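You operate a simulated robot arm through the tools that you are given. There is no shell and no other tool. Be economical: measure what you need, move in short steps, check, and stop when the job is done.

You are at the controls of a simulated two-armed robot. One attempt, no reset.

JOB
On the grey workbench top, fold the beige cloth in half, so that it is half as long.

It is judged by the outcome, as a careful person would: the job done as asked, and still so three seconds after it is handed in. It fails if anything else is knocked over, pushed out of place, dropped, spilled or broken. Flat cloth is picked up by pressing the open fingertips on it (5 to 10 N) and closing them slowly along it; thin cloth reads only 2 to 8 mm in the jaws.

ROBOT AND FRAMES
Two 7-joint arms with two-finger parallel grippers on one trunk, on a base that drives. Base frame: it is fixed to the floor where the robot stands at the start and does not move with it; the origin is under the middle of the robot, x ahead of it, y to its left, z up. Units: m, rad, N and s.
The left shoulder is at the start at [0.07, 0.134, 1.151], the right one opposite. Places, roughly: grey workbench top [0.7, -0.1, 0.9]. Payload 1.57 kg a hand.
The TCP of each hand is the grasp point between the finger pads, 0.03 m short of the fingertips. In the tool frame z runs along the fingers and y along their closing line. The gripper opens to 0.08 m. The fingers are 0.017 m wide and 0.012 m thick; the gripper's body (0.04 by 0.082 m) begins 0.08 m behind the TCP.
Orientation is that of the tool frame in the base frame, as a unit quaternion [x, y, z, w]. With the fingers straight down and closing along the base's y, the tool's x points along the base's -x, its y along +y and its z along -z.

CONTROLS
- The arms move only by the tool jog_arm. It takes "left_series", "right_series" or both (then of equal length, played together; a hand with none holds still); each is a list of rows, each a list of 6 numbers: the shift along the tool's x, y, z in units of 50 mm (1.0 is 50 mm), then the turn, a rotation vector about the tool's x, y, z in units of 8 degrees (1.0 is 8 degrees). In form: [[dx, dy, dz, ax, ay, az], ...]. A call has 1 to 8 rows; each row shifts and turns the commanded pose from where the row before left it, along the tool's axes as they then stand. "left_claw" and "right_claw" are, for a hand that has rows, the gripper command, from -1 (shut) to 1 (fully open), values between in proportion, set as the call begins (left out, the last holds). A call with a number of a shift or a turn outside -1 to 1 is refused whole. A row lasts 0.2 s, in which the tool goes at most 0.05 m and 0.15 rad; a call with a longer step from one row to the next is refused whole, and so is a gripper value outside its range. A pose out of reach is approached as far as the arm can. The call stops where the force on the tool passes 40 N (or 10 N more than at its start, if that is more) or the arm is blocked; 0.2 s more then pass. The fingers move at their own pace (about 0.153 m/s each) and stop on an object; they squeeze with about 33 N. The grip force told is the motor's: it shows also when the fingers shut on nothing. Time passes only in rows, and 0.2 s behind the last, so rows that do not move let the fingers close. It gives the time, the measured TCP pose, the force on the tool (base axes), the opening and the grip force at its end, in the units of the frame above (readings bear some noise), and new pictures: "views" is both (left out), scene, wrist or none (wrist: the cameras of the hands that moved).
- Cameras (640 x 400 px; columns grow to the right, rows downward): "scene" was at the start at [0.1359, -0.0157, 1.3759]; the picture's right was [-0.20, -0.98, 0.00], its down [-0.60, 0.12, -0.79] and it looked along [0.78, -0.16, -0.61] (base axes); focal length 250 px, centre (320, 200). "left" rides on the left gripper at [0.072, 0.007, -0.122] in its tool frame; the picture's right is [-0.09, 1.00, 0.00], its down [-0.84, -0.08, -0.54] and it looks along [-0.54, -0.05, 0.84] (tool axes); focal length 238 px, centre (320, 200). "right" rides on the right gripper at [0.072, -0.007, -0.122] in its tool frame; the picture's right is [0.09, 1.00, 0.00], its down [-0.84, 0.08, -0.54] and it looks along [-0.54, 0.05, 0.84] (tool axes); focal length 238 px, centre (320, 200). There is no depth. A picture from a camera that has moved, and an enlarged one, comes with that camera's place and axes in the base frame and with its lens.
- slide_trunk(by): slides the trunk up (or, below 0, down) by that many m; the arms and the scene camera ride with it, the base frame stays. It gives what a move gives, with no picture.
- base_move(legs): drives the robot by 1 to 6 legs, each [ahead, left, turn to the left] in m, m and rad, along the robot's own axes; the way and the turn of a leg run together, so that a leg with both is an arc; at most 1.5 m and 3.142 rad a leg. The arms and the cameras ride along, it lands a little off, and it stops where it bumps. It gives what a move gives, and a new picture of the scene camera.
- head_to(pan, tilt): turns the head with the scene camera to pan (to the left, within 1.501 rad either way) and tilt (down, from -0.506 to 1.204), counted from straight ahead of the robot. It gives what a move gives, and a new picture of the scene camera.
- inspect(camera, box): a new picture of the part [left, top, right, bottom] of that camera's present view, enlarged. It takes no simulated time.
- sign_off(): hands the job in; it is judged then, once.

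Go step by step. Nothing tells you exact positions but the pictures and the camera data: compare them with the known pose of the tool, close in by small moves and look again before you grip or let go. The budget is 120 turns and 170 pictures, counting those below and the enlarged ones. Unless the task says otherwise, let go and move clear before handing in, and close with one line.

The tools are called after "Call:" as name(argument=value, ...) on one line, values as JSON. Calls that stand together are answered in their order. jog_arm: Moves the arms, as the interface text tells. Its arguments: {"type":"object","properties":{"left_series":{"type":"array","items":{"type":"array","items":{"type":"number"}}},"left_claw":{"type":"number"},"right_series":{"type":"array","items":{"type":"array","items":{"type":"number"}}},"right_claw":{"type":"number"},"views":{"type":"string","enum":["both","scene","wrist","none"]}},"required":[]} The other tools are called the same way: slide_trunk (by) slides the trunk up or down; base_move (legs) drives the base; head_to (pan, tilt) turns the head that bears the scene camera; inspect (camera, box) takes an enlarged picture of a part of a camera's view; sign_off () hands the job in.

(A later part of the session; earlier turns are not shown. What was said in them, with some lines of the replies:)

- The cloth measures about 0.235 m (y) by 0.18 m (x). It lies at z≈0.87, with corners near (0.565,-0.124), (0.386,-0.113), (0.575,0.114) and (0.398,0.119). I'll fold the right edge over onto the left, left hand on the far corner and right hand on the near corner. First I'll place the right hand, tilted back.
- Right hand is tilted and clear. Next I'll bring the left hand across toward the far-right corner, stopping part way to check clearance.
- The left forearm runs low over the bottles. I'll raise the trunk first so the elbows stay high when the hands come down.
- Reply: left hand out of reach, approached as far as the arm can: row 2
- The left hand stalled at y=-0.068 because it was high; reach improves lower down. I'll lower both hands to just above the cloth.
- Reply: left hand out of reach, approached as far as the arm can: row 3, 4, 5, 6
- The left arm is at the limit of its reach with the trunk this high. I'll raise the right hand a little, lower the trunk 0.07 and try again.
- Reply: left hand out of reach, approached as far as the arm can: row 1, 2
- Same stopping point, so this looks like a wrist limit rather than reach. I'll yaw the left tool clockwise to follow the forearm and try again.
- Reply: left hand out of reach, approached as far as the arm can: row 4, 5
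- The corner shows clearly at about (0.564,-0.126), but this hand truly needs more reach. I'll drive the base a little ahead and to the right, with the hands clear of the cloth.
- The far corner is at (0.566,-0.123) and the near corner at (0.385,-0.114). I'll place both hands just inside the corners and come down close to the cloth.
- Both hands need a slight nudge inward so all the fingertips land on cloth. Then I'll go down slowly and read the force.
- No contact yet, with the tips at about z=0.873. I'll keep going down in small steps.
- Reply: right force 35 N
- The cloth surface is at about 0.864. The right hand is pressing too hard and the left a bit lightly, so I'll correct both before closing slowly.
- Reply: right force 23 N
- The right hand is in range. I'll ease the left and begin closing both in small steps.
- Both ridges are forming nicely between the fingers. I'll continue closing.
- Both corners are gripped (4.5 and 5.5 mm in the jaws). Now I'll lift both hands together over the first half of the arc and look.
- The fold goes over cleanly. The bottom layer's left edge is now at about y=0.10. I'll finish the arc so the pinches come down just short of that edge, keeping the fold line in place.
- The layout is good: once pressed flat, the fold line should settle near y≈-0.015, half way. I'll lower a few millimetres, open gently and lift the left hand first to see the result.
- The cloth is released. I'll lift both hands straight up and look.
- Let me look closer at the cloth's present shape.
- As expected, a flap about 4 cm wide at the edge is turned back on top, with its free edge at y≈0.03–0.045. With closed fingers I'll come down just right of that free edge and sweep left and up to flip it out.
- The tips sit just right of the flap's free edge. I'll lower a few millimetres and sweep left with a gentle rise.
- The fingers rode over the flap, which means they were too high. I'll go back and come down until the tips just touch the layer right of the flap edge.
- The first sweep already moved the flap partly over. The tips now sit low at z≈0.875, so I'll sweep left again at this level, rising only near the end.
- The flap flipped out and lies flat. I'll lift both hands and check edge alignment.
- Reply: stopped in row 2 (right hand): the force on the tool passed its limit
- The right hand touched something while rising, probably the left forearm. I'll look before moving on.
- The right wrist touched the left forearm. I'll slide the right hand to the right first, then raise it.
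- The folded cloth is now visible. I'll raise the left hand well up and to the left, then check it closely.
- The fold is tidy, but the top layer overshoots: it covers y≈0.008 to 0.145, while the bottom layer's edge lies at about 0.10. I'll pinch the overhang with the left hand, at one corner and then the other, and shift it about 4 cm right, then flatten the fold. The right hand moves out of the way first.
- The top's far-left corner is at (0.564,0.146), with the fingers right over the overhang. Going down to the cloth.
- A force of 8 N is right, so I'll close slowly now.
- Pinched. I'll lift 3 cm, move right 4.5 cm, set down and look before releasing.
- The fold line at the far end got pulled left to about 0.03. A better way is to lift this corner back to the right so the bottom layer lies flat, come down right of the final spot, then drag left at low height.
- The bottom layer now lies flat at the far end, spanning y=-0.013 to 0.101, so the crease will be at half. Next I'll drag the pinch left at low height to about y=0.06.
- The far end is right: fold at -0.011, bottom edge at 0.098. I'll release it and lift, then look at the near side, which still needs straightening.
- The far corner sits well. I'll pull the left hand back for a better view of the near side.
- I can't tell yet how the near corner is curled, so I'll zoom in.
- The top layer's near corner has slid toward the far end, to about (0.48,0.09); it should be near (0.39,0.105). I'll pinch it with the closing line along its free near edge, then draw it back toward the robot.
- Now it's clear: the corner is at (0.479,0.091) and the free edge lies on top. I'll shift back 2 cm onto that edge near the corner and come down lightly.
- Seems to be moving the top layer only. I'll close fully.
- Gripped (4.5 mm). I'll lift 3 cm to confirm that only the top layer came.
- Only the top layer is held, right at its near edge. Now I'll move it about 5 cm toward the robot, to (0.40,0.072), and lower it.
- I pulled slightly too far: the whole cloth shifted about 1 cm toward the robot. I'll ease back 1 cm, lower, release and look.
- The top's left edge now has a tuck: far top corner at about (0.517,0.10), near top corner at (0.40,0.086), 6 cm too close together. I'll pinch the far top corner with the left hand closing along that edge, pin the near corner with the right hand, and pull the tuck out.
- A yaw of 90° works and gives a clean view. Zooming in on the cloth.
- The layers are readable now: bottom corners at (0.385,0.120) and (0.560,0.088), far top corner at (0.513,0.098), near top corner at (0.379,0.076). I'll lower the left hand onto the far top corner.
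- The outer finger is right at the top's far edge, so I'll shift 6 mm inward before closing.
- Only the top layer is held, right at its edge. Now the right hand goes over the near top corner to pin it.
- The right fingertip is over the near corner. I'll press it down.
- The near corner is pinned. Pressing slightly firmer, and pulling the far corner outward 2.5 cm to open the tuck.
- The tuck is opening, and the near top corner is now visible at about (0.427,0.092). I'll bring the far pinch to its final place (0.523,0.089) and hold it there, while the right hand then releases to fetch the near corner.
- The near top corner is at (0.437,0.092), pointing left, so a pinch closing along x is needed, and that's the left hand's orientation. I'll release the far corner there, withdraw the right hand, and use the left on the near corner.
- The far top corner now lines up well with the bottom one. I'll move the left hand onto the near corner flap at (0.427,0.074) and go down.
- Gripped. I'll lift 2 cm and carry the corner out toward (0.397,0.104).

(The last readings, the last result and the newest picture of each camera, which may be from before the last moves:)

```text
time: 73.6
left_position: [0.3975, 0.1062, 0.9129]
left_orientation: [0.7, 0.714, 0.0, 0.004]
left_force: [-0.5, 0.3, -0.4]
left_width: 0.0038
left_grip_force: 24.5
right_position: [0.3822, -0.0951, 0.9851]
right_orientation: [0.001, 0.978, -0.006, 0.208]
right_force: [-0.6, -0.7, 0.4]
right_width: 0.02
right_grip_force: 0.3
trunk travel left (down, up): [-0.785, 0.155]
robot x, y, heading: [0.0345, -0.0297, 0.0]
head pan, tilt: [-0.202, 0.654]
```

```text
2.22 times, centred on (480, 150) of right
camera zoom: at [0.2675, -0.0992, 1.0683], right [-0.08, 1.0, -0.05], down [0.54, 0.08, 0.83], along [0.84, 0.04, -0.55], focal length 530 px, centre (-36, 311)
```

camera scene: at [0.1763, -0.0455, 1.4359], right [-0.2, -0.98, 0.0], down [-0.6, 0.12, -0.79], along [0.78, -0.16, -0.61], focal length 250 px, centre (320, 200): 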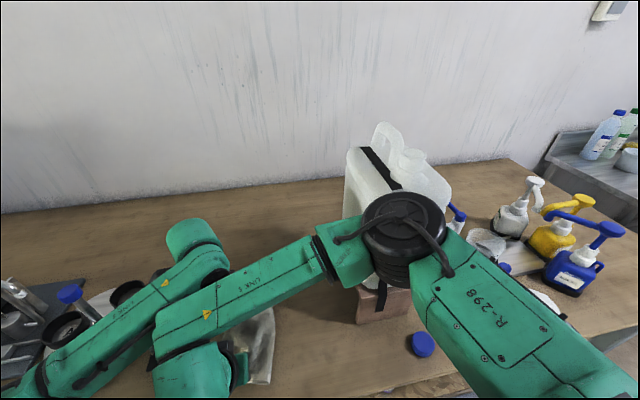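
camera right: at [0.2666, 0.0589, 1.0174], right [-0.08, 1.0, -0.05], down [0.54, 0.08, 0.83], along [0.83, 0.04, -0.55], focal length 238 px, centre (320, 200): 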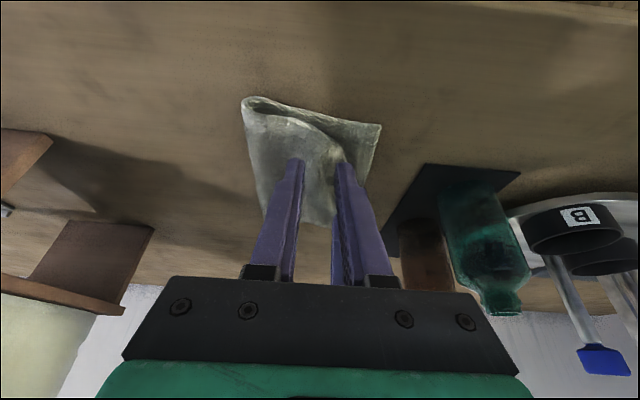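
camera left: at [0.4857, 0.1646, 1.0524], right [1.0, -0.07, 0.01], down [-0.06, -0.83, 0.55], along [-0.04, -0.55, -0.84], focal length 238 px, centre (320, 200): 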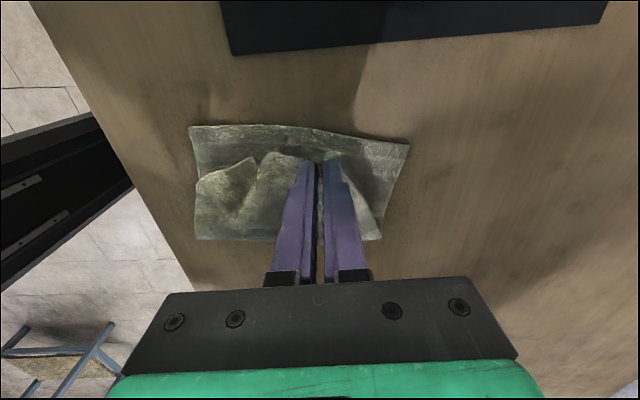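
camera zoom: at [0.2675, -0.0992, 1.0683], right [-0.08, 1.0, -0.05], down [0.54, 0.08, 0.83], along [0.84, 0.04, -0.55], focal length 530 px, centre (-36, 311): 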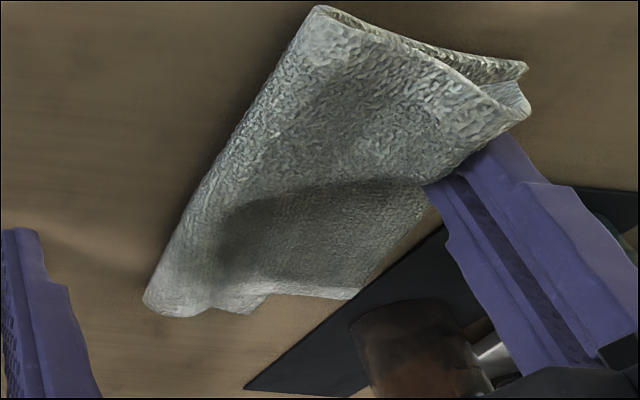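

The tuck is gone and the top is smooth. The top's far corner has swung out to about (0.51,0.143), so I'll set the near corner down, release, then re-place the far corner.

Call:
jog_arm(left_series=[[-0.1, -0.12, 0.1, 0, 0, 0], [0, 0, 0.12, 0, 0, 0], [0, 0, 0, 0, 0, 0]], views="none")

Call:
jog_arm(left_series=[[0, 0, 0, 0, 0, 0], [0, 0, 0, 0, 0, 0], [0, 0, -0.3, 0, 0, 0], [0, 0, -0.8, 0, 0, 0], [0, 0, -0.9, 0, 0, 0], [0.2, 0.9, -0.3, 0, 0, 0], [0.2, 0.9, 0, 0, 0, 0], [0, 0, 0, 0, 0, 0]], left_claw=-0.5, views="none")

Call:
inspect(camera="left", box=[160, 80, 420, 240])

Call:
inspect(camera="right", box=[360, 60, 600, 240])

```text
time: 74.4
left_position: [0.3911, 0.0995, 0.9012]
left_orientation: [0.7, 0.714, 0.001, 0.003]
left_force: [0.1, 0.6, 4.5]
left_width: 0.0041
left_grip_force: 24.3
right_position: [0.3808, -0.0958, 0.9864]
right_orientation: [0.002, 0.978, -0.006, 0.208]
right_force: [0.7, 0.0, -0.7]
right_width: 0.0198
right_grip_force: 0.0
trunk travel left (down, up): [-0.785, 0.155]
robot x, y, heading: [0.0393, -0.0329, -0.004]
head pan, tilt: [-0.202, 0.654]
```

```text
time: 76.2
left_position: [0.4786, 0.1208, 1.0166]
left_orientation: [0.701, 0.713, 0.0, 0.004]
left_force: [0.7, -0.1, 0.4]
left_width: 0.0198
left_grip_force: 0.1
right_position: [0.3814, -0.0949, 0.9859]
right_orientation: [0.002, 0.978, -0.006, 0.208]
right_force: [-0.1, 0.1, -0.9]
right_width: 0.0202
right_grip_force: 0.0
trunk travel left (down, up): [-0.785, 0.155]
robot x, y, heading: [0.0392, -0.0328, 0.003]
head pan, tilt: [-0.202, 0.654]
```

```text
2.46 times, centred on (290, 160) of left
camera zoom: at [0.4841, 0.1932, 1.1397], right [1.0, -0.07, 0.01], down [-0.07, -0.83, 0.55], along [-0.03, -0.55, -0.84], focal length 587 px, centre (394, 298)
```

zoom: 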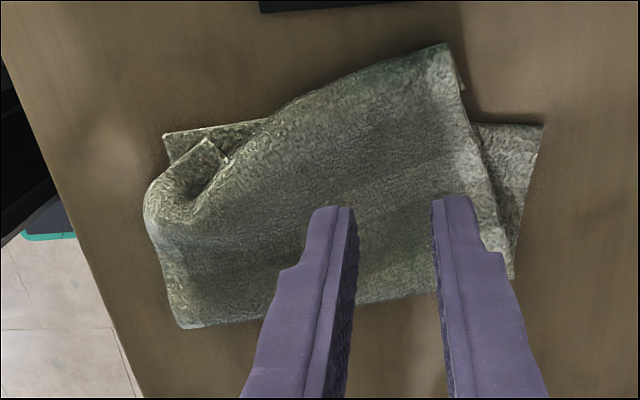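

```text
2.22 times, centred on (480, 150) of right
camera zoom: at [0.2667, -0.0993, 1.0685], right [-0.08, 1.0, -0.05], down [0.54, 0.08, 0.84], along [0.84, 0.04, -0.55], focal length 530 px, centre (-36, 311)
```

zoom: 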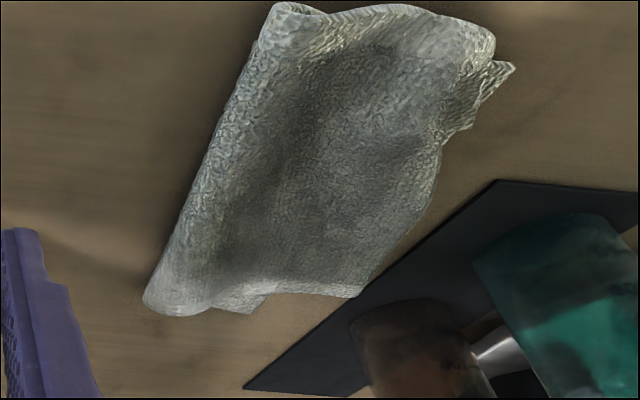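

Nearly there: the top only needs its far corner moved from (0.507,0.143) to about (0.551,0.104). The overhang lies over bare table, so it's safe to pinch.

Call:
jog_arm(left_series=[[0.1, 0.18, 0.8, 0, 0, 0], [0, 0, 0.8, 0, 0, 0], [0, 0, 0.5, 0, 0, 0], [0, 0, 0.26, 0, 0, 0], [0, 0, 0, 0, 0, 0]], left_claw=-0.25, views="none")

Call:
inspect(camera="left", box=[160, 80, 420, 240])

```text
time: 77.4
left_position: [0.4909, 0.1252, 0.9011]
left_orientation: [0.701, 0.714, 0.0, 0.004]
left_force: [0.4, -1.2, 1.8]
left_width: 0.0299
left_grip_force: 0.0
right_position: [0.3813, -0.0955, 0.9846]
right_orientation: [0.001, 0.978, -0.006, 0.209]
right_force: [-0.2, 0.0, 0.0]
right_width: 0.02
right_grip_force: 0.0
trunk travel left (down, up): [-0.785, 0.155]
robot x, y, heading: [0.041, -0.0299, -0.001]
head pan, tilt: [-0.202, 0.654]
```

```text
2.46 times, centred on (290, 160) of left
camera zoom: at [0.4949, 0.198, 1.023], right [1.0, -0.07, 0.01], down [-0.07, -0.83, 0.55], along [-0.04, -0.55, -0.84], focal length 587 px, centre (394, 298)
```

zoom: 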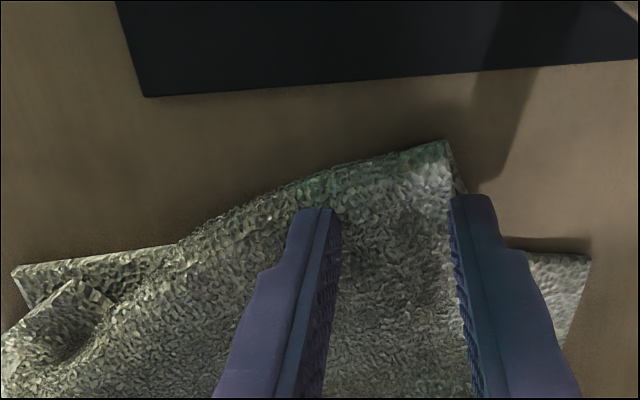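

The outer finger is just off the far edge. I'll shift 8 mm inward, then press and close.

Call:
jog_arm(left_series=[[0, 0, -0.1, 0, 0, 0], [0.06, -0.17, 0, 0, 0, 0], [0, 0, 0.12, 0, 0, 0], [0, 0, 0.08, 0, 0, 0], [0, 0, 0, 0, 0, 0]], views="none")

Call:
jog_arm(left_series=[[0, 0, 0.03, 0, 0, 0], [0, 0, 0, 0, 0, 0]], left_claw=-0.45, views="none")

Call:
jog_arm(left_series=[[0, 0, 0, 0, 0, 0], [0, 0, 0, 0, 0, 0]], left_claw=-0.7, views="none")

Call:
jog_arm(left_series=[[0, 0, 0, 0, 0, 0], [0, 0, 0, 0, 0, 0], [0, 0, -0.3, 0, 0, 0], [0, 0, 0, 0, 0, 0]], left_claw=-1, views="none")

Call:
inspect(camera="left", box=[160, 80, 420, 240])

```text
time: 78.6
left_position: [0.4807, 0.1276, 0.8959]
left_orientation: [0.701, 0.713, 0.0, 0.004]
left_force: [-0.1, 0.1, 9.9]
left_width: 0.0291
left_grip_force: 0.1
right_position: [0.3801, -0.095, 0.9854]
right_orientation: [0.002, 0.978, -0.005, 0.209]
right_force: [0.5, -0.3, -0.8]
right_width: 0.0201
right_grip_force: 0.1
trunk travel left (down, up): [-0.785, 0.155]
robot x, y, heading: [0.0413, -0.0338, 0.005]
head pan, tilt: [-0.202, 0.654]
```

```text
time: 79.2
left_position: [0.4799, 0.1287, 0.8954]
left_orientation: [0.7, 0.714, 0.002, 0.006]
left_force: [2.3, 1.5, 20.9]
left_width: 0.0209
left_grip_force: 0.0
right_position: [0.3806, -0.0953, 0.9865]
right_orientation: [0.003, 0.978, -0.007, 0.21]
right_force: [-0.1, 1.0, -0.9]
right_width: 0.0198
right_grip_force: 0.0
trunk travel left (down, up): [-0.785, 0.155]
robot x, y, heading: [0.041, -0.0268, -0.001]
head pan, tilt: [-0.202, 0.654]
```

```text
time: 79.8
left_position: [0.4785, 0.1271, 0.8963]
left_orientation: [0.7, 0.714, 0.002, 0.006]
left_force: [1.4, -0.2, 24.9]
left_width: 0.0102
left_grip_force: 0.1
right_position: [0.3803, -0.0956, 0.9861]
right_orientation: [0.002, 0.978, -0.005, 0.209]
right_force: [0.3, -0.7, -0.9]
right_width: 0.02
right_grip_force: 0.0
trunk travel left (down, up): [-0.785, 0.155]
robot x, y, heading: [0.0399, -0.0254, 0.001]
head pan, tilt: [-0.202, 0.654]
```

```text
time: 80.8
left_position: [0.48, 0.1295, 0.9083]
left_orientation: [0.701, 0.713, -0.001, 0.003]
left_force: [-0.6, -0.8, 0.3]
left_width: 0.004
left_grip_force: 24.8
right_position: [0.3814, -0.0958, 0.986]
right_orientation: [0.001, 0.978, -0.007, 0.209]
right_force: [0.7, -0.1, 0.3]
right_width: 0.0203
right_grip_force: 0.1
trunk travel left (down, up): [-0.785, 0.155]
robot x, y, heading: [0.0416, -0.0296, -0.001]
head pan, tilt: [-0.202, 0.654]
```

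```text
2.46 times, centred on (290, 160) of left
camera zoom: at [0.4846, 0.2013, 1.0306], right [1.0, -0.07, 0.0], down [-0.06, -0.83, 0.55], along [-0.04, -0.55, -0.84], focal length 587 px, centre (394, 298)
```

zoom: 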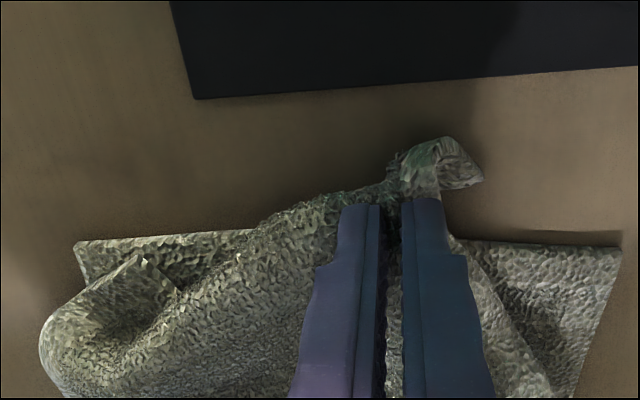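

Good grip. Lift, carry to (0.52,0.092), lower.

Call:
jog_arm(left_series=[[0, 0, -0.35, 0, 0, 0], [-0.25, 0.27, 0, 0, 0, 0], [-0.25, 0.27, 0, 0, 0, 0], [-0.25, 0.26, 0.1, 0, 0, 0], [0, 0, 0.25, 0, 0, 0], [0, 0, 0, 0, 0, 0]], views="none")

Call:
inspect(camera="left", box=[120, 80, 440, 280])

Call:
inspect(camera="right", box=[360, 60, 600, 240])

```text
time: 82.2
left_position: [0.5219, 0.0912, 0.9093]
left_orientation: [0.701, 0.713, -0.001, 0.004]
left_force: [-0.4, -0.5, 0.5]
left_width: 0.0041
left_grip_force: 25.1
right_position: [0.3825, -0.0941, 0.9847]
right_orientation: [0.001, 0.978, -0.006, 0.208]
right_force: [0.3, 0.5, 0.6]
right_width: 0.02
right_grip_force: 0.0
trunk travel left (down, up): [-0.785, 0.155]
robot x, y, heading: [0.0423, -0.0326, -0.001]
head pan, tilt: [-0.202, 0.654]
```

```text
2.00 times, centred on (280, 180) of left
camera zoom: at [0.5262, 0.1639, 1.0308], right [1.0, -0.07, 0.01], down [-0.07, -0.83, 0.55], along [-0.04, -0.55, -0.84], focal length 477 px, centre (400, 240)
```

zoom: 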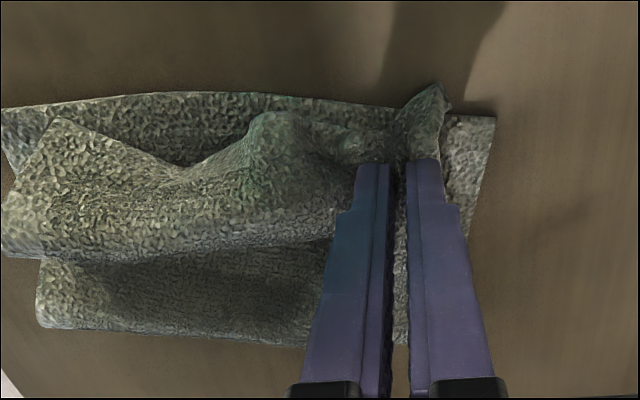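

```text
2.22 times, centred on (480, 150) of right
camera zoom: at [0.2675, -0.0993, 1.0683], right [-0.08, 1.0, -0.05], down [0.54, 0.08, 0.83], along [0.84, 0.04, -0.55], focal length 530 px, centre (-36, 311)
```

zoom: 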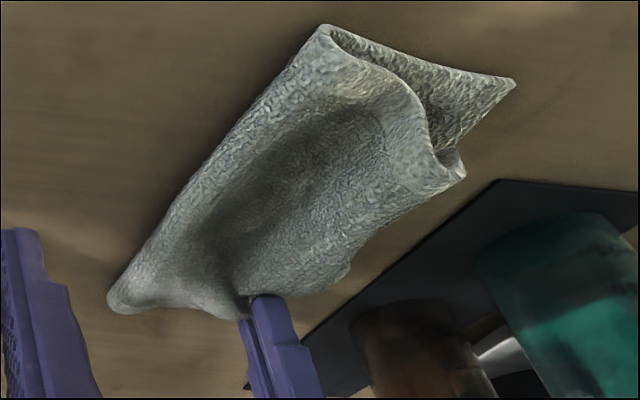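

The far corner is in place and the near side has unrolled. The near top corner is at (0.411,0.118) against the bottom's (0.384,0.120). I'll release here and look.

Call:
jog_arm(left_series=[[0, 0.05, 0.14, 0, 0, 0], [0, 0, 0, 0, 0, 0]], views="none")

Call:
jog_arm(left_series=[[0, 0, 0, 0, 0, 0], [0, 0, 0, 0, 0, 0], [0, 0, -0.3, 0, 0, 0], [0, 0, -0.8, 0, 0, 0], [0, 0, -0.8, 0, 0, 0], [0.2, -0.8, -0.3, 0, 0, 0], [0, 0, 0, 0, 0, 0]], left_claw=-0.4, views="none")

Call:
inspect(camera="left", box=[160, 80, 440, 250])

Call:
inspect(camera="right", box=[360, 60, 600, 240])

```text
time: 82.8
left_position: [0.5238, 0.0908, 0.9032]
left_orientation: [0.701, 0.714, -0.001, 0.003]
left_force: [-0.7, 0.0, 2.6]
left_width: 0.0039
left_grip_force: 24.4
right_position: [0.3824, -0.094, 0.9861]
right_orientation: [0.002, 0.978, -0.007, 0.21]
right_force: [-0.1, 0.3, -0.7]
right_width: 0.0201
right_grip_force: 0.1
trunk travel left (down, up): [-0.785, 0.155]
robot x, y, heading: [0.0384, -0.031, -0.001]
head pan, tilt: [-0.202, 0.654]
```

```text
time: 84.4
left_position: [0.4837, 0.0982, 1.0109]
left_orientation: [0.7, 0.714, 0.0, 0.005]
left_force: [1.0, -0.5, 0.0]
left_width: 0.0239
left_grip_force: 0.1
right_position: [0.3817, -0.0947, 0.9854]
right_orientation: [0.002, 0.978, -0.006, 0.207]
right_force: [-0.1, 0.5, 0.5]
right_width: 0.02
right_grip_force: 0.0
trunk travel left (down, up): [-0.785, 0.155]
robot x, y, heading: [0.0404, -0.027, -0.0]
head pan, tilt: [-0.202, 0.654]
```

```text
2.29 times, centred on (300, 165) of left
camera zoom: at [0.4887, 0.1717, 1.1332], right [1.0, -0.07, 0.0], down [-0.06, -0.84, 0.55], along [-0.04, -0.55, -0.84], focal length 545 px, centre (366, 280)
```

zoom: 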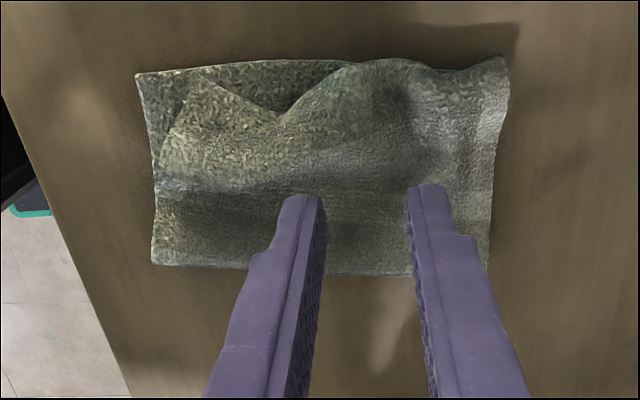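

```text
2.22 times, centred on (480, 150) of right
camera zoom: at [0.268, -0.0996, 1.0681], right [-0.08, 1.0, -0.05], down [0.54, 0.08, 0.83], along [0.84, 0.04, -0.55], focal length 530 px, centre (-36, 311)
```

zoom: 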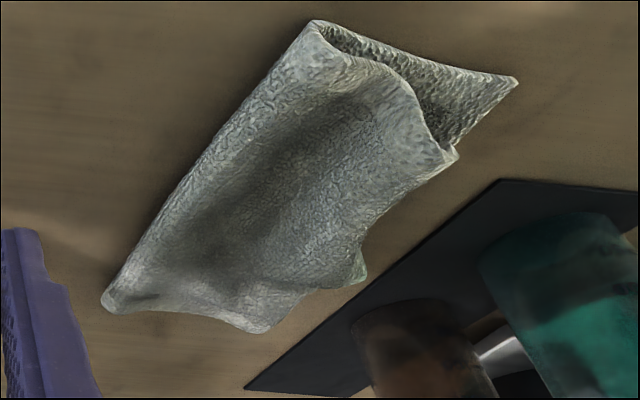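

Very close: the far corner matches. The near top corner is at (0.40,0.116) and needs about 2 cm toward the robot. I'll pinch it again at (0.416,0.096).

Call:
jog_arm(left_series=[[0, -0.68, 0, 0, 0, 0], [-0.03, -0.68, 0.3, 0, 0, 0], [0, 0, 0.8, 0, 0, 0], [0, 0, 0.7, 0, 0, 0], [0, 0, 0.3, 0, 0, 0], [0, 0, 0, 0, 0, 0]], left_claw=-0.4, views="none")

Call:
inspect(camera="left", box=[200, 80, 480, 250])

```text
time: 85.8
left_position: [0.4157, 0.0983, 0.9057]
left_orientation: [0.701, 0.713, 0.0, 0.004]
left_force: [0.7, 0.3, -0.5]
left_width: 0.0239
left_grip_force: 0.0
right_position: [0.3829, -0.0948, 0.9855]
right_orientation: [0.002, 0.978, -0.006, 0.208]
right_force: [-0.3, 0.6, 0.4]
right_width: 0.0204
right_grip_force: 0.0
trunk travel left (down, up): [-0.785, 0.155]
robot x, y, heading: [0.0412, -0.0294, 0.0]
head pan, tilt: [-0.202, 0.654]
```

```text
2.29 times, centred on (340, 165) of left
camera zoom: at [0.4205, 0.1696, 1.027], right [1.0, -0.07, 0.01], down [-0.06, -0.83, 0.55], along [-0.04, -0.55, -0.84], focal length 545 px, centre (274, 280)
```

zoom: 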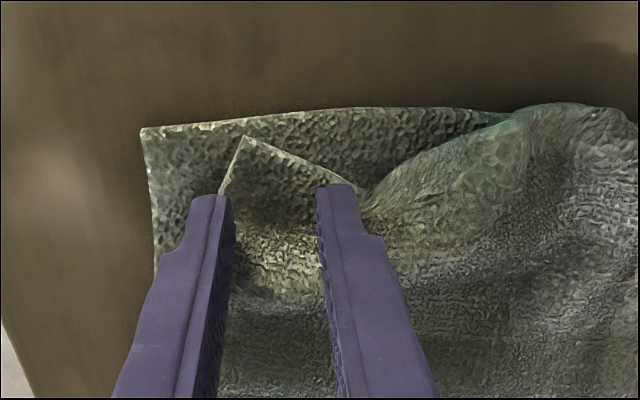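

Call:
jog_arm(left_series=[[0, 0, 0.06, 0, 0, 0], [0, 0, 0.05, 0, 0, 0], [0, 0, 0, 0, 0, 0]], views="none")

Call:
jog_arm(left_series=[[0, 0, 0, 0, 0, 0], [0, 0, 0, 0, 0, 0]], left_claw=-0.65, views="none")

Call:
jog_arm(left_series=[[0, 0, 0, 0, 0, 0], [0, 0, 0, 0, 0, 0], [0, 0, -0.25, 0, 0, 0], [0, 0, 0, 0, 0, 0]], left_claw=-1, views="none")

Call:
inspect(camera="left", box=[200, 80, 480, 250])

```text
time: 86.6
left_position: [0.4156, 0.0967, 0.9005]
left_orientation: [0.701, 0.713, -0.001, 0.004]
left_force: [-1.0, -0.3, 1.1]
left_width: 0.0239
left_grip_force: 0.0
right_position: [0.3817, -0.095, 0.985]
right_orientation: [0.001, 0.978, -0.006, 0.208]
right_force: [0.1, 0.1, 0.8]
right_width: 0.02
right_grip_force: 0.0
trunk travel left (down, up): [-0.785, 0.155]
robot x, y, heading: [0.0382, -0.029, -0.006]
head pan, tilt: [-0.202, 0.654]
```

```text
time: 87.2
left_position: [0.415, 0.097, 0.899]
left_orientation: [0.701, 0.714, 0.001, 0.003]
left_force: [-0.2, 0.2, 0.2]
left_width: 0.0137
left_grip_force: 0.1
right_position: [0.3825, -0.0956, 0.9851]
right_orientation: [0.001, 0.978, -0.005, 0.208]
right_force: [-0.2, 0.4, -0.5]
right_width: 0.02
right_grip_force: 0.0
trunk travel left (down, up): [-0.785, 0.155]
robot x, y, heading: [0.0381, -0.0261, -0.002]
head pan, tilt: [-0.202, 0.654]
```

```text
time: 88.2
left_position: [0.4152, 0.0983, 0.9132]
left_orientation: [0.701, 0.714, -0.001, 0.004]
left_force: [0.2, -0.1, 0.0]
left_width: 0.0
left_grip_force: 21.1
right_position: [0.3817, -0.0936, 0.9851]
right_orientation: [0.002, 0.978, -0.006, 0.208]
right_force: [1.0, -0.3, -0.2]
right_width: 0.02
right_grip_force: 0.0
trunk travel left (down, up): [-0.785, 0.155]
robot x, y, heading: [0.04, -0.0279, 0.0]
head pan, tilt: [-0.202, 0.654]
```

```text
2.29 times, centred on (340, 165) of left
camera zoom: at [0.4206, 0.17, 1.0354], right [1.0, -0.07, 0.01], down [-0.06, -0.83, 0.55], along [-0.04, -0.55, -0.84], focal length 545 px, centre (274, 280)
```

zoom: 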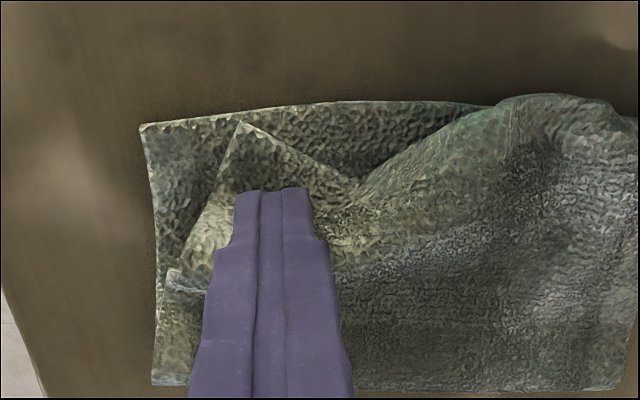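

The press was too light and the fingers closed on nothing. I'll reopen and press about 4 mm deeper.

Call:
jog_arm(left_series=[[0, 0, 0, 0, 0, 0], [0, 0, 0.2, 0, 0, 0], [0, 0, 0.1, 0, 0, 0], [0, 0, 0.04, 0, 0, 0], [0, 0, 0, 0, 0, 0]], left_claw=-0.4, views="none")

```text
time: 89.4
left_position: [0.4155, 0.0996, 0.8971]
left_orientation: [0.7, 0.714, 0.0, 0.005]
left_force: [0.0, 1.3, 5.6]
left_width: 0.0238
left_grip_force: 0.0
right_position: [0.3825, -0.0949, 0.9862]
right_orientation: [0.001, 0.978, -0.006, 0.209]
right_force: [0.0, 0.5, 1.0]
right_width: 0.02
right_grip_force: 0.2
trunk travel left (down, up): [-0.785, 0.155]
robot x, y, heading: [0.0412, -0.0312, 0.005]
head pan, tilt: [-0.202, 0.654]
```

Call:
jog_arm(left_series=[[0, 0, 0.015, 0, 0, 0], [0, 0, 0, 0, 0, 0]], left_claw=-0.55, views="none")

Call:
jog_arm(left_series=[[0, 0, 0, 0, 0, 0], [0, 0, 0, 0, 0, 0]], left_claw=-0.75, views="none")

Call:
jog_arm(left_series=[[0, 0, 0, 0, 0, 0], [0, 0, 0, 0, 0, 0], [0, 0, 0, 0, 0, 0]], left_claw=-1, views="none")

Call:
inspect(camera="left", box=[200, 80, 480, 250])

```text
time: 90.0
left_position: [0.4153, 0.0971, 0.8954]
left_orientation: [0.7, 0.714, 0.0, 0.006]
left_force: [0.3, 0.9, 10.0]
left_width: 0.0162
left_grip_force: 0.1
right_position: [0.3812, -0.096, 0.9848]
right_orientation: [0.002, 0.978, -0.006, 0.208]
right_force: [0.7, -0.1, 0.1]
right_width: 0.02
right_grip_force: 0.1
trunk travel left (down, up): [-0.785, 0.155]
robot x, y, heading: [0.0391, -0.0332, -0.002]
head pan, tilt: [-0.202, 0.654]
```

```text
time: 90.6
left_position: [0.4147, 0.098, 0.8953]
left_orientation: [0.701, 0.713, -0.001, 0.004]
left_force: [0.5, 0.8, 11.2]
left_width: 0.0094
left_grip_force: 0.1
right_position: [0.3814, -0.0959, 0.9858]
right_orientation: [0.002, 0.978, -0.006, 0.209]
right_force: [0.5, -0.1, -0.2]
right_width: 0.0202
right_grip_force: 0.0
trunk travel left (down, up): [-0.785, 0.155]
robot x, y, heading: [0.0438, -0.028, -0.0]
head pan, tilt: [-0.202, 0.654]
```

```text
time: 91.4
left_position: [0.4155, 0.0981, 0.8947]
left_orientation: [0.701, 0.714, 0.0, 0.005]
left_force: [1.1, 0.8, 12.8]
left_width: 0.0034
left_grip_force: 24.5
right_position: [0.3816, -0.0951, 0.9855]
right_orientation: [0.003, 0.978, -0.007, 0.208]
right_force: [-0.4, 0.1, 0.0]
right_width: 0.0201
right_grip_force: 0.1
trunk travel left (down, up): [-0.785, 0.155]
robot x, y, heading: [0.0408, -0.0294, 0.001]
head pan, tilt: [-0.202, 0.654]
```

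```text
2.29 times, centred on (340, 165) of left
camera zoom: at [0.4197, 0.17, 1.0177], right [1.0, -0.07, 0.01], down [-0.07, -0.83, 0.55], along [-0.03, -0.55, -0.84], focal length 545 px, centre (274, 280)
```

zoom: 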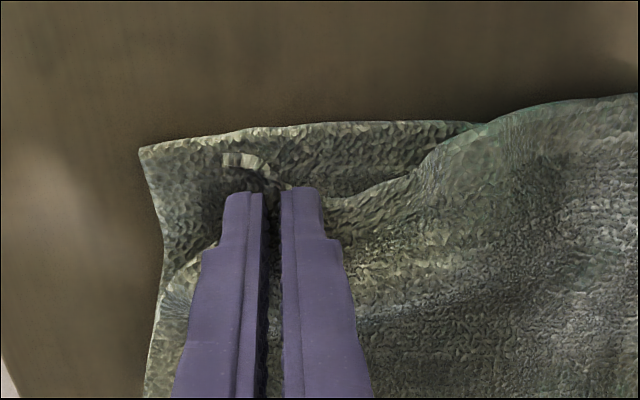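

Gripped (3.4 mm). I'll lift slightly, move 2.3 cm toward the robot, and look.

Call:
jog_arm(left_series=[[0, 0, -0.3, 0, 0, 0], [0.03, -0.24, 0, 0, 0, 0], [0.03, -0.24, 0, 0, 0, 0], [0, 0, 0, 0, 0, 0]], views="none")

Call:
inspect(camera="left", box=[200, 70, 520, 270])

Call:
inspect(camera="right", box=[360, 60, 600, 240])

```text
time: 92.4
left_position: [0.3931, 0.1014, 0.9099]
left_orientation: [0.7, 0.714, 0.0, 0.004]
left_force: [0.0, 0.1, -0.5]
left_width: 0.0033
left_grip_force: 23.7
right_position: [0.3832, -0.0944, 0.9861]
right_orientation: [0.001, 0.978, -0.006, 0.208]
right_force: [0.3, -0.2, 0.0]
right_width: 0.0202
right_grip_force: 0.0
trunk travel left (down, up): [-0.785, 0.155]
robot x, y, heading: [0.0401, -0.0264, -0.004]
head pan, tilt: [-0.202, 0.654]
```

```text
2.00 times, centred on (360, 170) of left
camera zoom: at [0.3976, 0.1732, 1.0316], right [1.0, -0.07, 0.01], down [-0.06, -0.83, 0.55], along [-0.04, -0.55, -0.84], focal length 477 px, centre (240, 260)
```

zoom: 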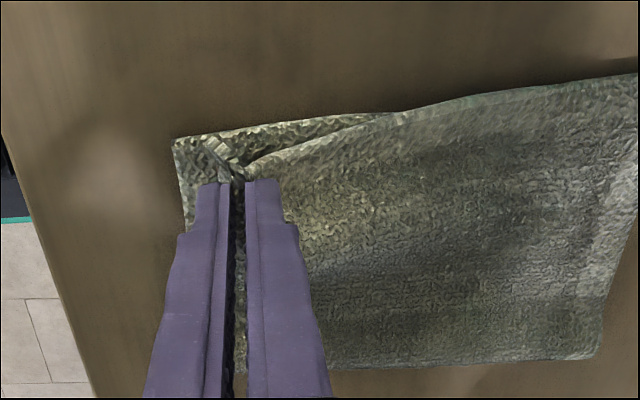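

```text
2.22 times, centred on (480, 150) of right
camera zoom: at [0.2679, -0.0994, 1.0681], right [-0.08, 1.0, -0.05], down [0.54, 0.08, 0.83], along [0.84, 0.04, -0.55], focal length 530 px, centre (-36, 311)
```

zoom: 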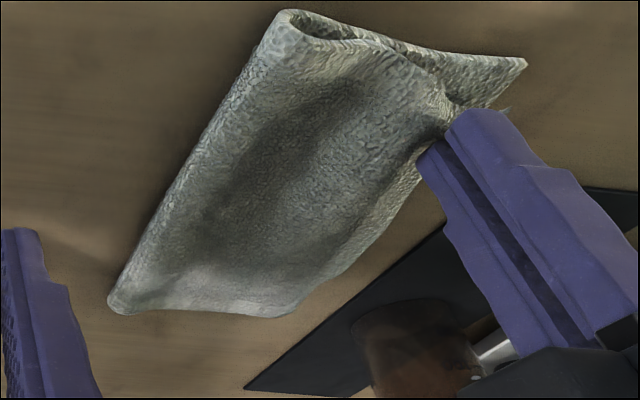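

The top is smooth and nearly aligned. I'll lower, release, lift clear and check.

Call:
jog_arm(left_series=[[0.03, -0.04, 0.1, 0, 0, 0], [0, 0, 0.08, 0, 0, 0], [0, 0, 0, 0, 0, 0]], views="none")

Call:
jog_arm(left_series=[[0, 0, 0, 0, 0, 0], [0, 0, 0, 0, 0, 0], [0, 0, -0.3, 0, 0, 0], [0, 0, -0.8, 0, 0, 0], [0, 0, -0.9, 0, 0, 0], [0.3, 0.9, -0.3, 0, 0, 0], [0.3, 0.9, 0, 0, 0, 0], [0, 0, 0, 0, 0, 0]], left_claw=-0.5, views="none")

Call:
inspect(camera="left", box=[160, 60, 440, 235])

Call:
inspect(camera="right", box=[360, 60, 600, 240])

```text
time: 93.2
left_position: [0.39, 0.1025, 0.9013]
left_orientation: [0.701, 0.713, 0.0, 0.003]
left_force: [-0.4, -0.8, 0.4]
left_width: 0.003
left_grip_force: 24.5
right_position: [0.3812, -0.0949, 0.9854]
right_orientation: [0.001, 0.978, -0.006, 0.208]
right_force: [-0.1, -0.2, -0.2]
right_width: 0.0201
right_grip_force: 0.0
trunk travel left (down, up): [-0.785, 0.155]
robot x, y, heading: [0.0396, -0.0303, 0.0]
head pan, tilt: [-0.202, 0.654]
```

```text
time: 95.0
left_position: [0.4782, 0.1347, 1.018]
left_orientation: [0.701, 0.713, 0.001, 0.005]
left_force: [0.2, 0.2, 0.0]
left_width: 0.02
left_grip_force: 0.1
right_position: [0.3812, -0.0949, 0.9864]
right_orientation: [0.001, 0.978, -0.006, 0.208]
right_force: [-0.7, -0.6, -0.4]
right_width: 0.02
right_grip_force: 0.0
trunk travel left (down, up): [-0.785, 0.155]
robot x, y, heading: [0.0403, -0.0298, -0.003]
head pan, tilt: [-0.202, 0.654]
```

```text
2.29 times, centred on (300, 148) of left
camera zoom: at [0.4835, 0.2062, 1.1404], right [1.0, -0.07, 0.01], down [-0.07, -0.83, 0.55], along [-0.03, -0.55, -0.84], focal length 545 px, centre (366, 320)
```

zoom: 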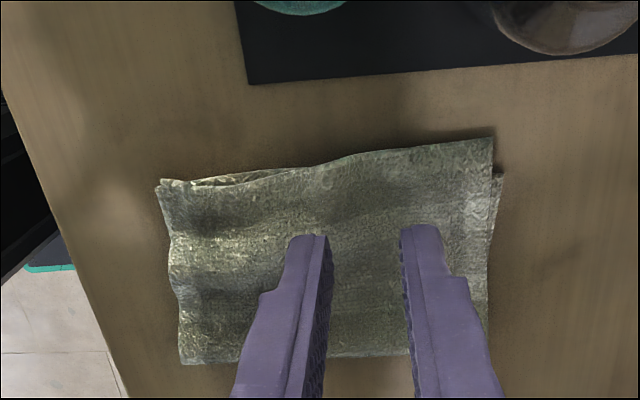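

```text
2.22 times, centred on (480, 150) of right
camera zoom: at [0.2666, -0.0994, 1.0685], right [-0.08, 1.0, -0.05], down [0.54, 0.08, 0.84], along [0.84, 0.04, -0.55], focal length 530 px, centre (-36, 311)
```

zoom: 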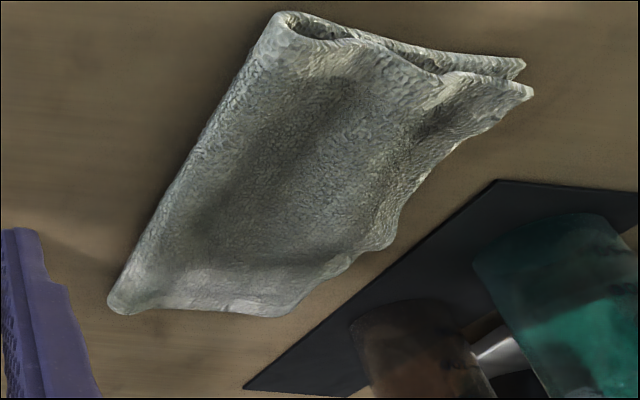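

The near corners coincide. The far top corner still overshoots by about 2 cm, at (0.543,0.128) against the bottom's (0.550,0.108). One more small correction: pinch the overhang there and shift it 1.8 cm right.

Call:
jog_arm(left_series=[[-0.36, 0.78, 0, 0, 0, 0], [0, 0, 0.8, 0, 0, 0], [0, 0, 0.8, 0, 0, 0], [0, 0, 0.5, 0, 0, 0], [0, 0, 0, 0, 0, 0]], left_claw=-0.25, views="none")

Call:
inspect(camera="left", box=[160, 80, 440, 255])

```text
time: 96.2
left_position: [0.5159, 0.1171, 0.9128]
left_orientation: [0.701, 0.713, -0.001, 0.005]
left_force: [0.4, -0.7, -0.5]
left_width: 0.03
left_grip_force: 0.2
right_position: [0.3817, -0.0948, 0.9846]
right_orientation: [0.002, 0.978, -0.006, 0.209]
right_force: [-1.4, -0.1, -0.4]
right_width: 0.0199
right_grip_force: 0.0
trunk travel left (down, up): [-0.785, 0.155]
robot x, y, heading: [0.0425, -0.0292, 0.005]
head pan, tilt: [-0.202, 0.654]
```

```text
2.29 times, centred on (300, 168) of left
camera zoom: at [0.5224, 0.1891, 1.0345], right [1.0, -0.07, 0.01], down [-0.07, -0.83, 0.55], along [-0.04, -0.55, -0.84], focal length 545 px, centre (366, 274)
```

zoom: 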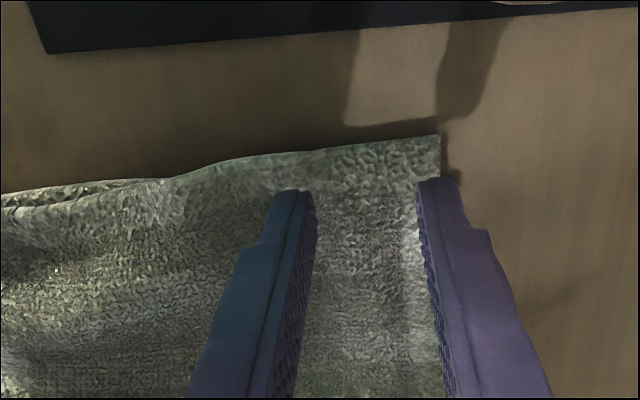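

Call:
jog_arm(left_series=[[0.08, -0.2, 0.1, 0, 0, 0], [0, 0, 0.14, 0, 0, 0], [0, 0, 0.08, 0, 0, 0], [0, 0, 0, 0, 0, 0]], views="none")

```text
time: 97.2
left_position: [0.5085, 0.1194, 0.8949]
left_orientation: [0.7, 0.714, 0.0, 0.005]
left_force: [-1.0, -0.3, 3.8]
left_width: 0.0301
left_grip_force: 0.0
right_position: [0.3819, -0.0961, 0.9866]
right_orientation: [0.001, 0.978, -0.006, 0.209]
right_force: [-0.5, 0.2, -0.3]
right_width: 0.02
right_grip_force: 0.2
trunk travel left (down, up): [-0.785, 0.155]
robot x, y, heading: [0.0405, -0.0294, 0.004]
head pan, tilt: [-0.202, 0.654]
```

Call:
jog_arm(left_series=[[0, 0, 0.025, 0, 0, 0], [0, 0, 0, 0, 0, 0]], left_claw=-0.45, views="none")

Call:
jog_arm(left_series=[[0, 0, 0, 0, 0, 0], [0, 0, 0, 0, 0, 0]], left_claw=-0.7, views="none")

Call:
jog_arm(left_series=[[0, 0, 0, 0, 0, 0], [0, 0, 0, 0, 0, 0], [0, 0, -0.25, 0, 0, 0], [0, 0, 0, 0, 0, 0]], left_claw=-1, views="none")

Call:
inspect(camera="left", box=[120, 80, 440, 280])

```text
time: 97.8
left_position: [0.5077, 0.122, 0.8951]
left_orientation: [0.7, 0.714, 0.001, 0.005]
left_force: [1.0, 1.2, 6.9]
left_width: 0.0208
left_grip_force: 0.1
right_position: [0.3821, -0.0936, 0.9856]
right_orientation: [0.002, 0.978, -0.006, 0.208]
right_force: [0.1, -0.1, 0.0]
right_width: 0.0199
right_grip_force: 0.1
trunk travel left (down, up): [-0.785, 0.155]
robot x, y, heading: [0.0437, -0.0307, 0.001]
head pan, tilt: [-0.202, 0.654]
```

```text
time: 98.4
left_position: [0.5078, 0.12, 0.8958]
left_orientation: [0.701, 0.714, 0.001, 0.004]
left_force: [0.4, -0.3, 7.0]
left_width: 0.0121
left_grip_force: 0.2
right_position: [0.381, -0.0947, 0.9864]
right_orientation: [0.0, 0.978, -0.006, 0.209]
right_force: [-0.3, 0.2, 0.8]
right_width: 0.0203
right_grip_force: 0.0
trunk travel left (down, up): [-0.785, 0.155]
robot x, y, heading: [0.0403, -0.0332, -0.001]
head pan, tilt: [-0.202, 0.654]
```

```text
time: 99.4
left_position: [0.5086, 0.1203, 0.9072]
left_orientation: [0.701, 0.714, -0.001, 0.005]
left_force: [0.0, -0.1, 1.0]
left_width: 0.004
left_grip_force: 24.8
right_position: [0.3812, -0.094, 0.9855]
right_orientation: [0.001, 0.978, -0.006, 0.208]
right_force: [0.3, 0.9, 0.0]
right_width: 0.02
right_grip_force: 0.1
trunk travel left (down, up): [-0.785, 0.155]
robot x, y, heading: [0.0398, -0.0271, -0.002]
head pan, tilt: [-0.202, 0.654]
```

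```text
2.00 times, centred on (280, 180) of left
camera zoom: at [0.5135, 0.1929, 1.0292], right [1.0, -0.07, 0.01], down [-0.06, -0.83, 0.55], along [-0.04, -0.55, -0.84], focal length 477 px, centre (400, 240)
```

zoom: 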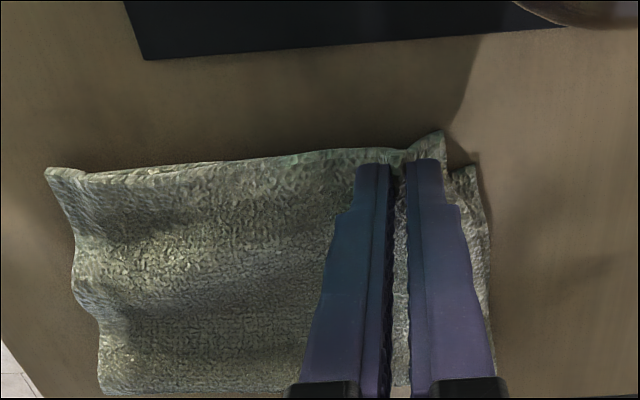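

Gripped. I'll shift 1.8 cm right and 0.8 cm out, lower and release.

Call:
jog_arm(left_series=[[0, 0, -0.12, 0, 0, 0], [-0.18, 0.1, 0, 0, 0, 0], [-0.18, 0.08, 0.05, 0, 0, 0], [0, 0, 0.2, 0, 0, 0], [0, 0, 0, 0, 0, 0]], views="none")

Call:
jog_arm(left_series=[[0, 0, 0, 0, 0, 0], [0, 0, 0, 0, 0, 0], [0, 0, -0.3, 0, 0, 0], [0, 0, -0.8, 0, 0, 0], [0, 0, -0.9, 0, 0, 0], [0.9, -0.3, -0.3, 0, 0, 0], [0.2, -0.5, -0.3, 0, 0, 0], [0, 0, 0, 0, 0, 0]], left_claw=-0.4, views="none")

Call:
inspect(camera="left", box=[160, 60, 440, 235])

Call:
inspect(camera="right", box=[360, 60, 600, 240])

```text
time: 100.6
left_position: [0.5181, 0.1022, 0.9001]
left_orientation: [0.7, 0.714, -0.001, 0.004]
left_force: [1.0, -0.3, 0.8]
left_width: 0.0042
left_grip_force: 24.7
right_position: [0.3821, -0.0945, 0.9847]
right_orientation: [0.001, 0.978, -0.007, 0.208]
right_force: [-0.2, 0.0, 0.0]
right_width: 0.0199
right_grip_force: 0.2
trunk travel left (down, up): [-0.785, 0.155]
robot x, y, heading: [0.039, -0.0291, 0.003]
head pan, tilt: [-0.202, 0.654]
```

```text
time: 102.4
left_position: [0.4743, 0.157, 1.0281]
left_orientation: [0.701, 0.713, 0.0, 0.003]
left_force: [-0.3, -0.5, 0.2]
left_width: 0.0241
left_grip_force: 0.0
right_position: [0.3833, -0.0963, 0.9853]
right_orientation: [0.003, 0.978, -0.005, 0.208]
right_force: [0.8, -0.1, 0.1]
right_width: 0.0201
right_grip_force: 0.1
trunk travel left (down, up): [-0.785, 0.155]
robot x, y, heading: [0.041, -0.0276, 0.004]
head pan, tilt: [-0.202, 0.654]
```

```text
2.29 times, centred on (300, 148) of left
camera zoom: at [0.4796, 0.2299, 1.151], right [1.0, -0.07, 0.0], down [-0.06, -0.84, 0.55], along [-0.04, -0.54, -0.84], focal length 545 px, centre (366, 320)
```

zoom: 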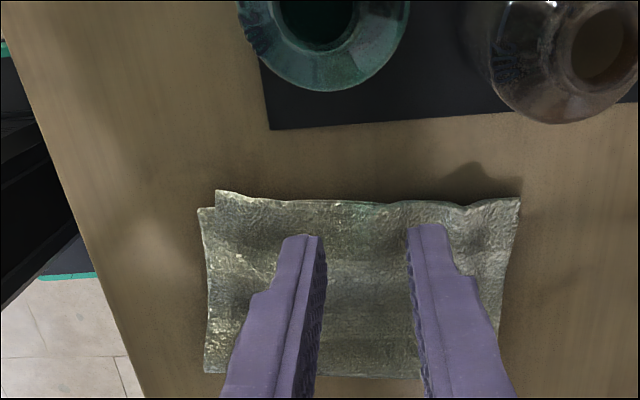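

```text
2.22 times, centred on (480, 150) of right
camera zoom: at [0.2683, -0.1003, 1.068], right [-0.08, 1.0, -0.05], down [0.54, 0.08, 0.83], along [0.83, 0.04, -0.55], focal length 530 px, centre (-36, 311)
```

zoom: 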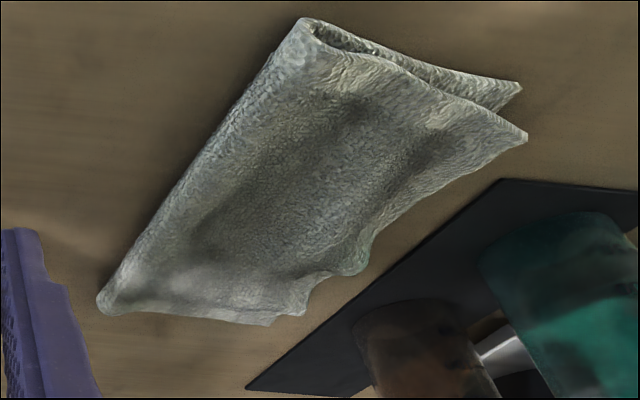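

The fold is neat: all edges match within about 1 cm and the crease is at half. I'll raise both hands well clear and take a last look.

Call:
jog_arm(left_series=[[0, 0, -0.9, 0, 0, 0], [0, 0, -0.9, 0, 0, 0], [0.3, 0, -0.5, 0, 0, 0], [0, 0, 0, 0, 0, 0]], right_series=[[0, 0, -0.8, 0, 0, 0], [0, 0, -0.8, 0, 0, 0], [0, 0, 0, 0, 0, 0], [0, 0, 0, 0, 0, 0]], views="scene")

Call:
inspect(camera="scene", box=[140, 240, 340, 400])

```text
time: 103.4
left_position: [0.4759, 0.173, 1.1422]
left_orientation: [0.7, 0.714, -0.001, 0.004]
left_force: [0.5, 0.7, -1.5]
left_width: 0.0239
left_grip_force: 0.1
right_position: [0.349, -0.0963, 1.058]
right_orientation: [0.002, 0.978, -0.006, 0.208]
right_force: [-0.9, 0.5, -0.4]
right_width: 0.0202
right_grip_force: 0.0
trunk travel left (down, up): [-0.785, 0.155]
robot x, y, heading: [0.0398, -0.0318, 0.002]
head pan, tilt: [-0.202, 0.654]
camera scene: at [0.1762, -0.0454, 1.4359], right [-0.2, -0.98, 0.0], down [-0.6, 0.12, -0.79], along [0.78, -0.16, -0.61], focal length 250 px, centre (320, 200)
```

scene: 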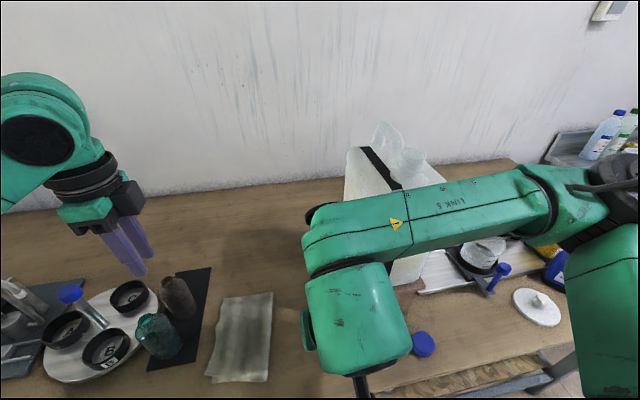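

```text
2.50 times, centred on (240, 320) of scene
camera zoom: at [0.1762, -0.0454, 1.4359], right [-0.2, -0.98, 0.0], down [-0.6, 0.12, -0.79], along [0.78, -0.16, -0.61], focal length 624 px, centre (520, -100)
```

zoom: 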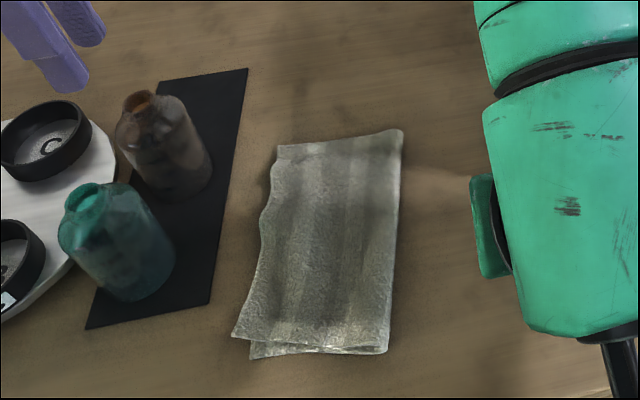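

The cloth lies folded in half, edges matching closely. Nothing else has moved, and both hands are clear, so I'm handing in.

Call:
sign_off()

```text
The job is handed in.
```

The beige cloth is folded in half along its length on the workbench; in the last views its edges match to within about 1 cm. Both hands are clear and nothing else on the bench looks moved.
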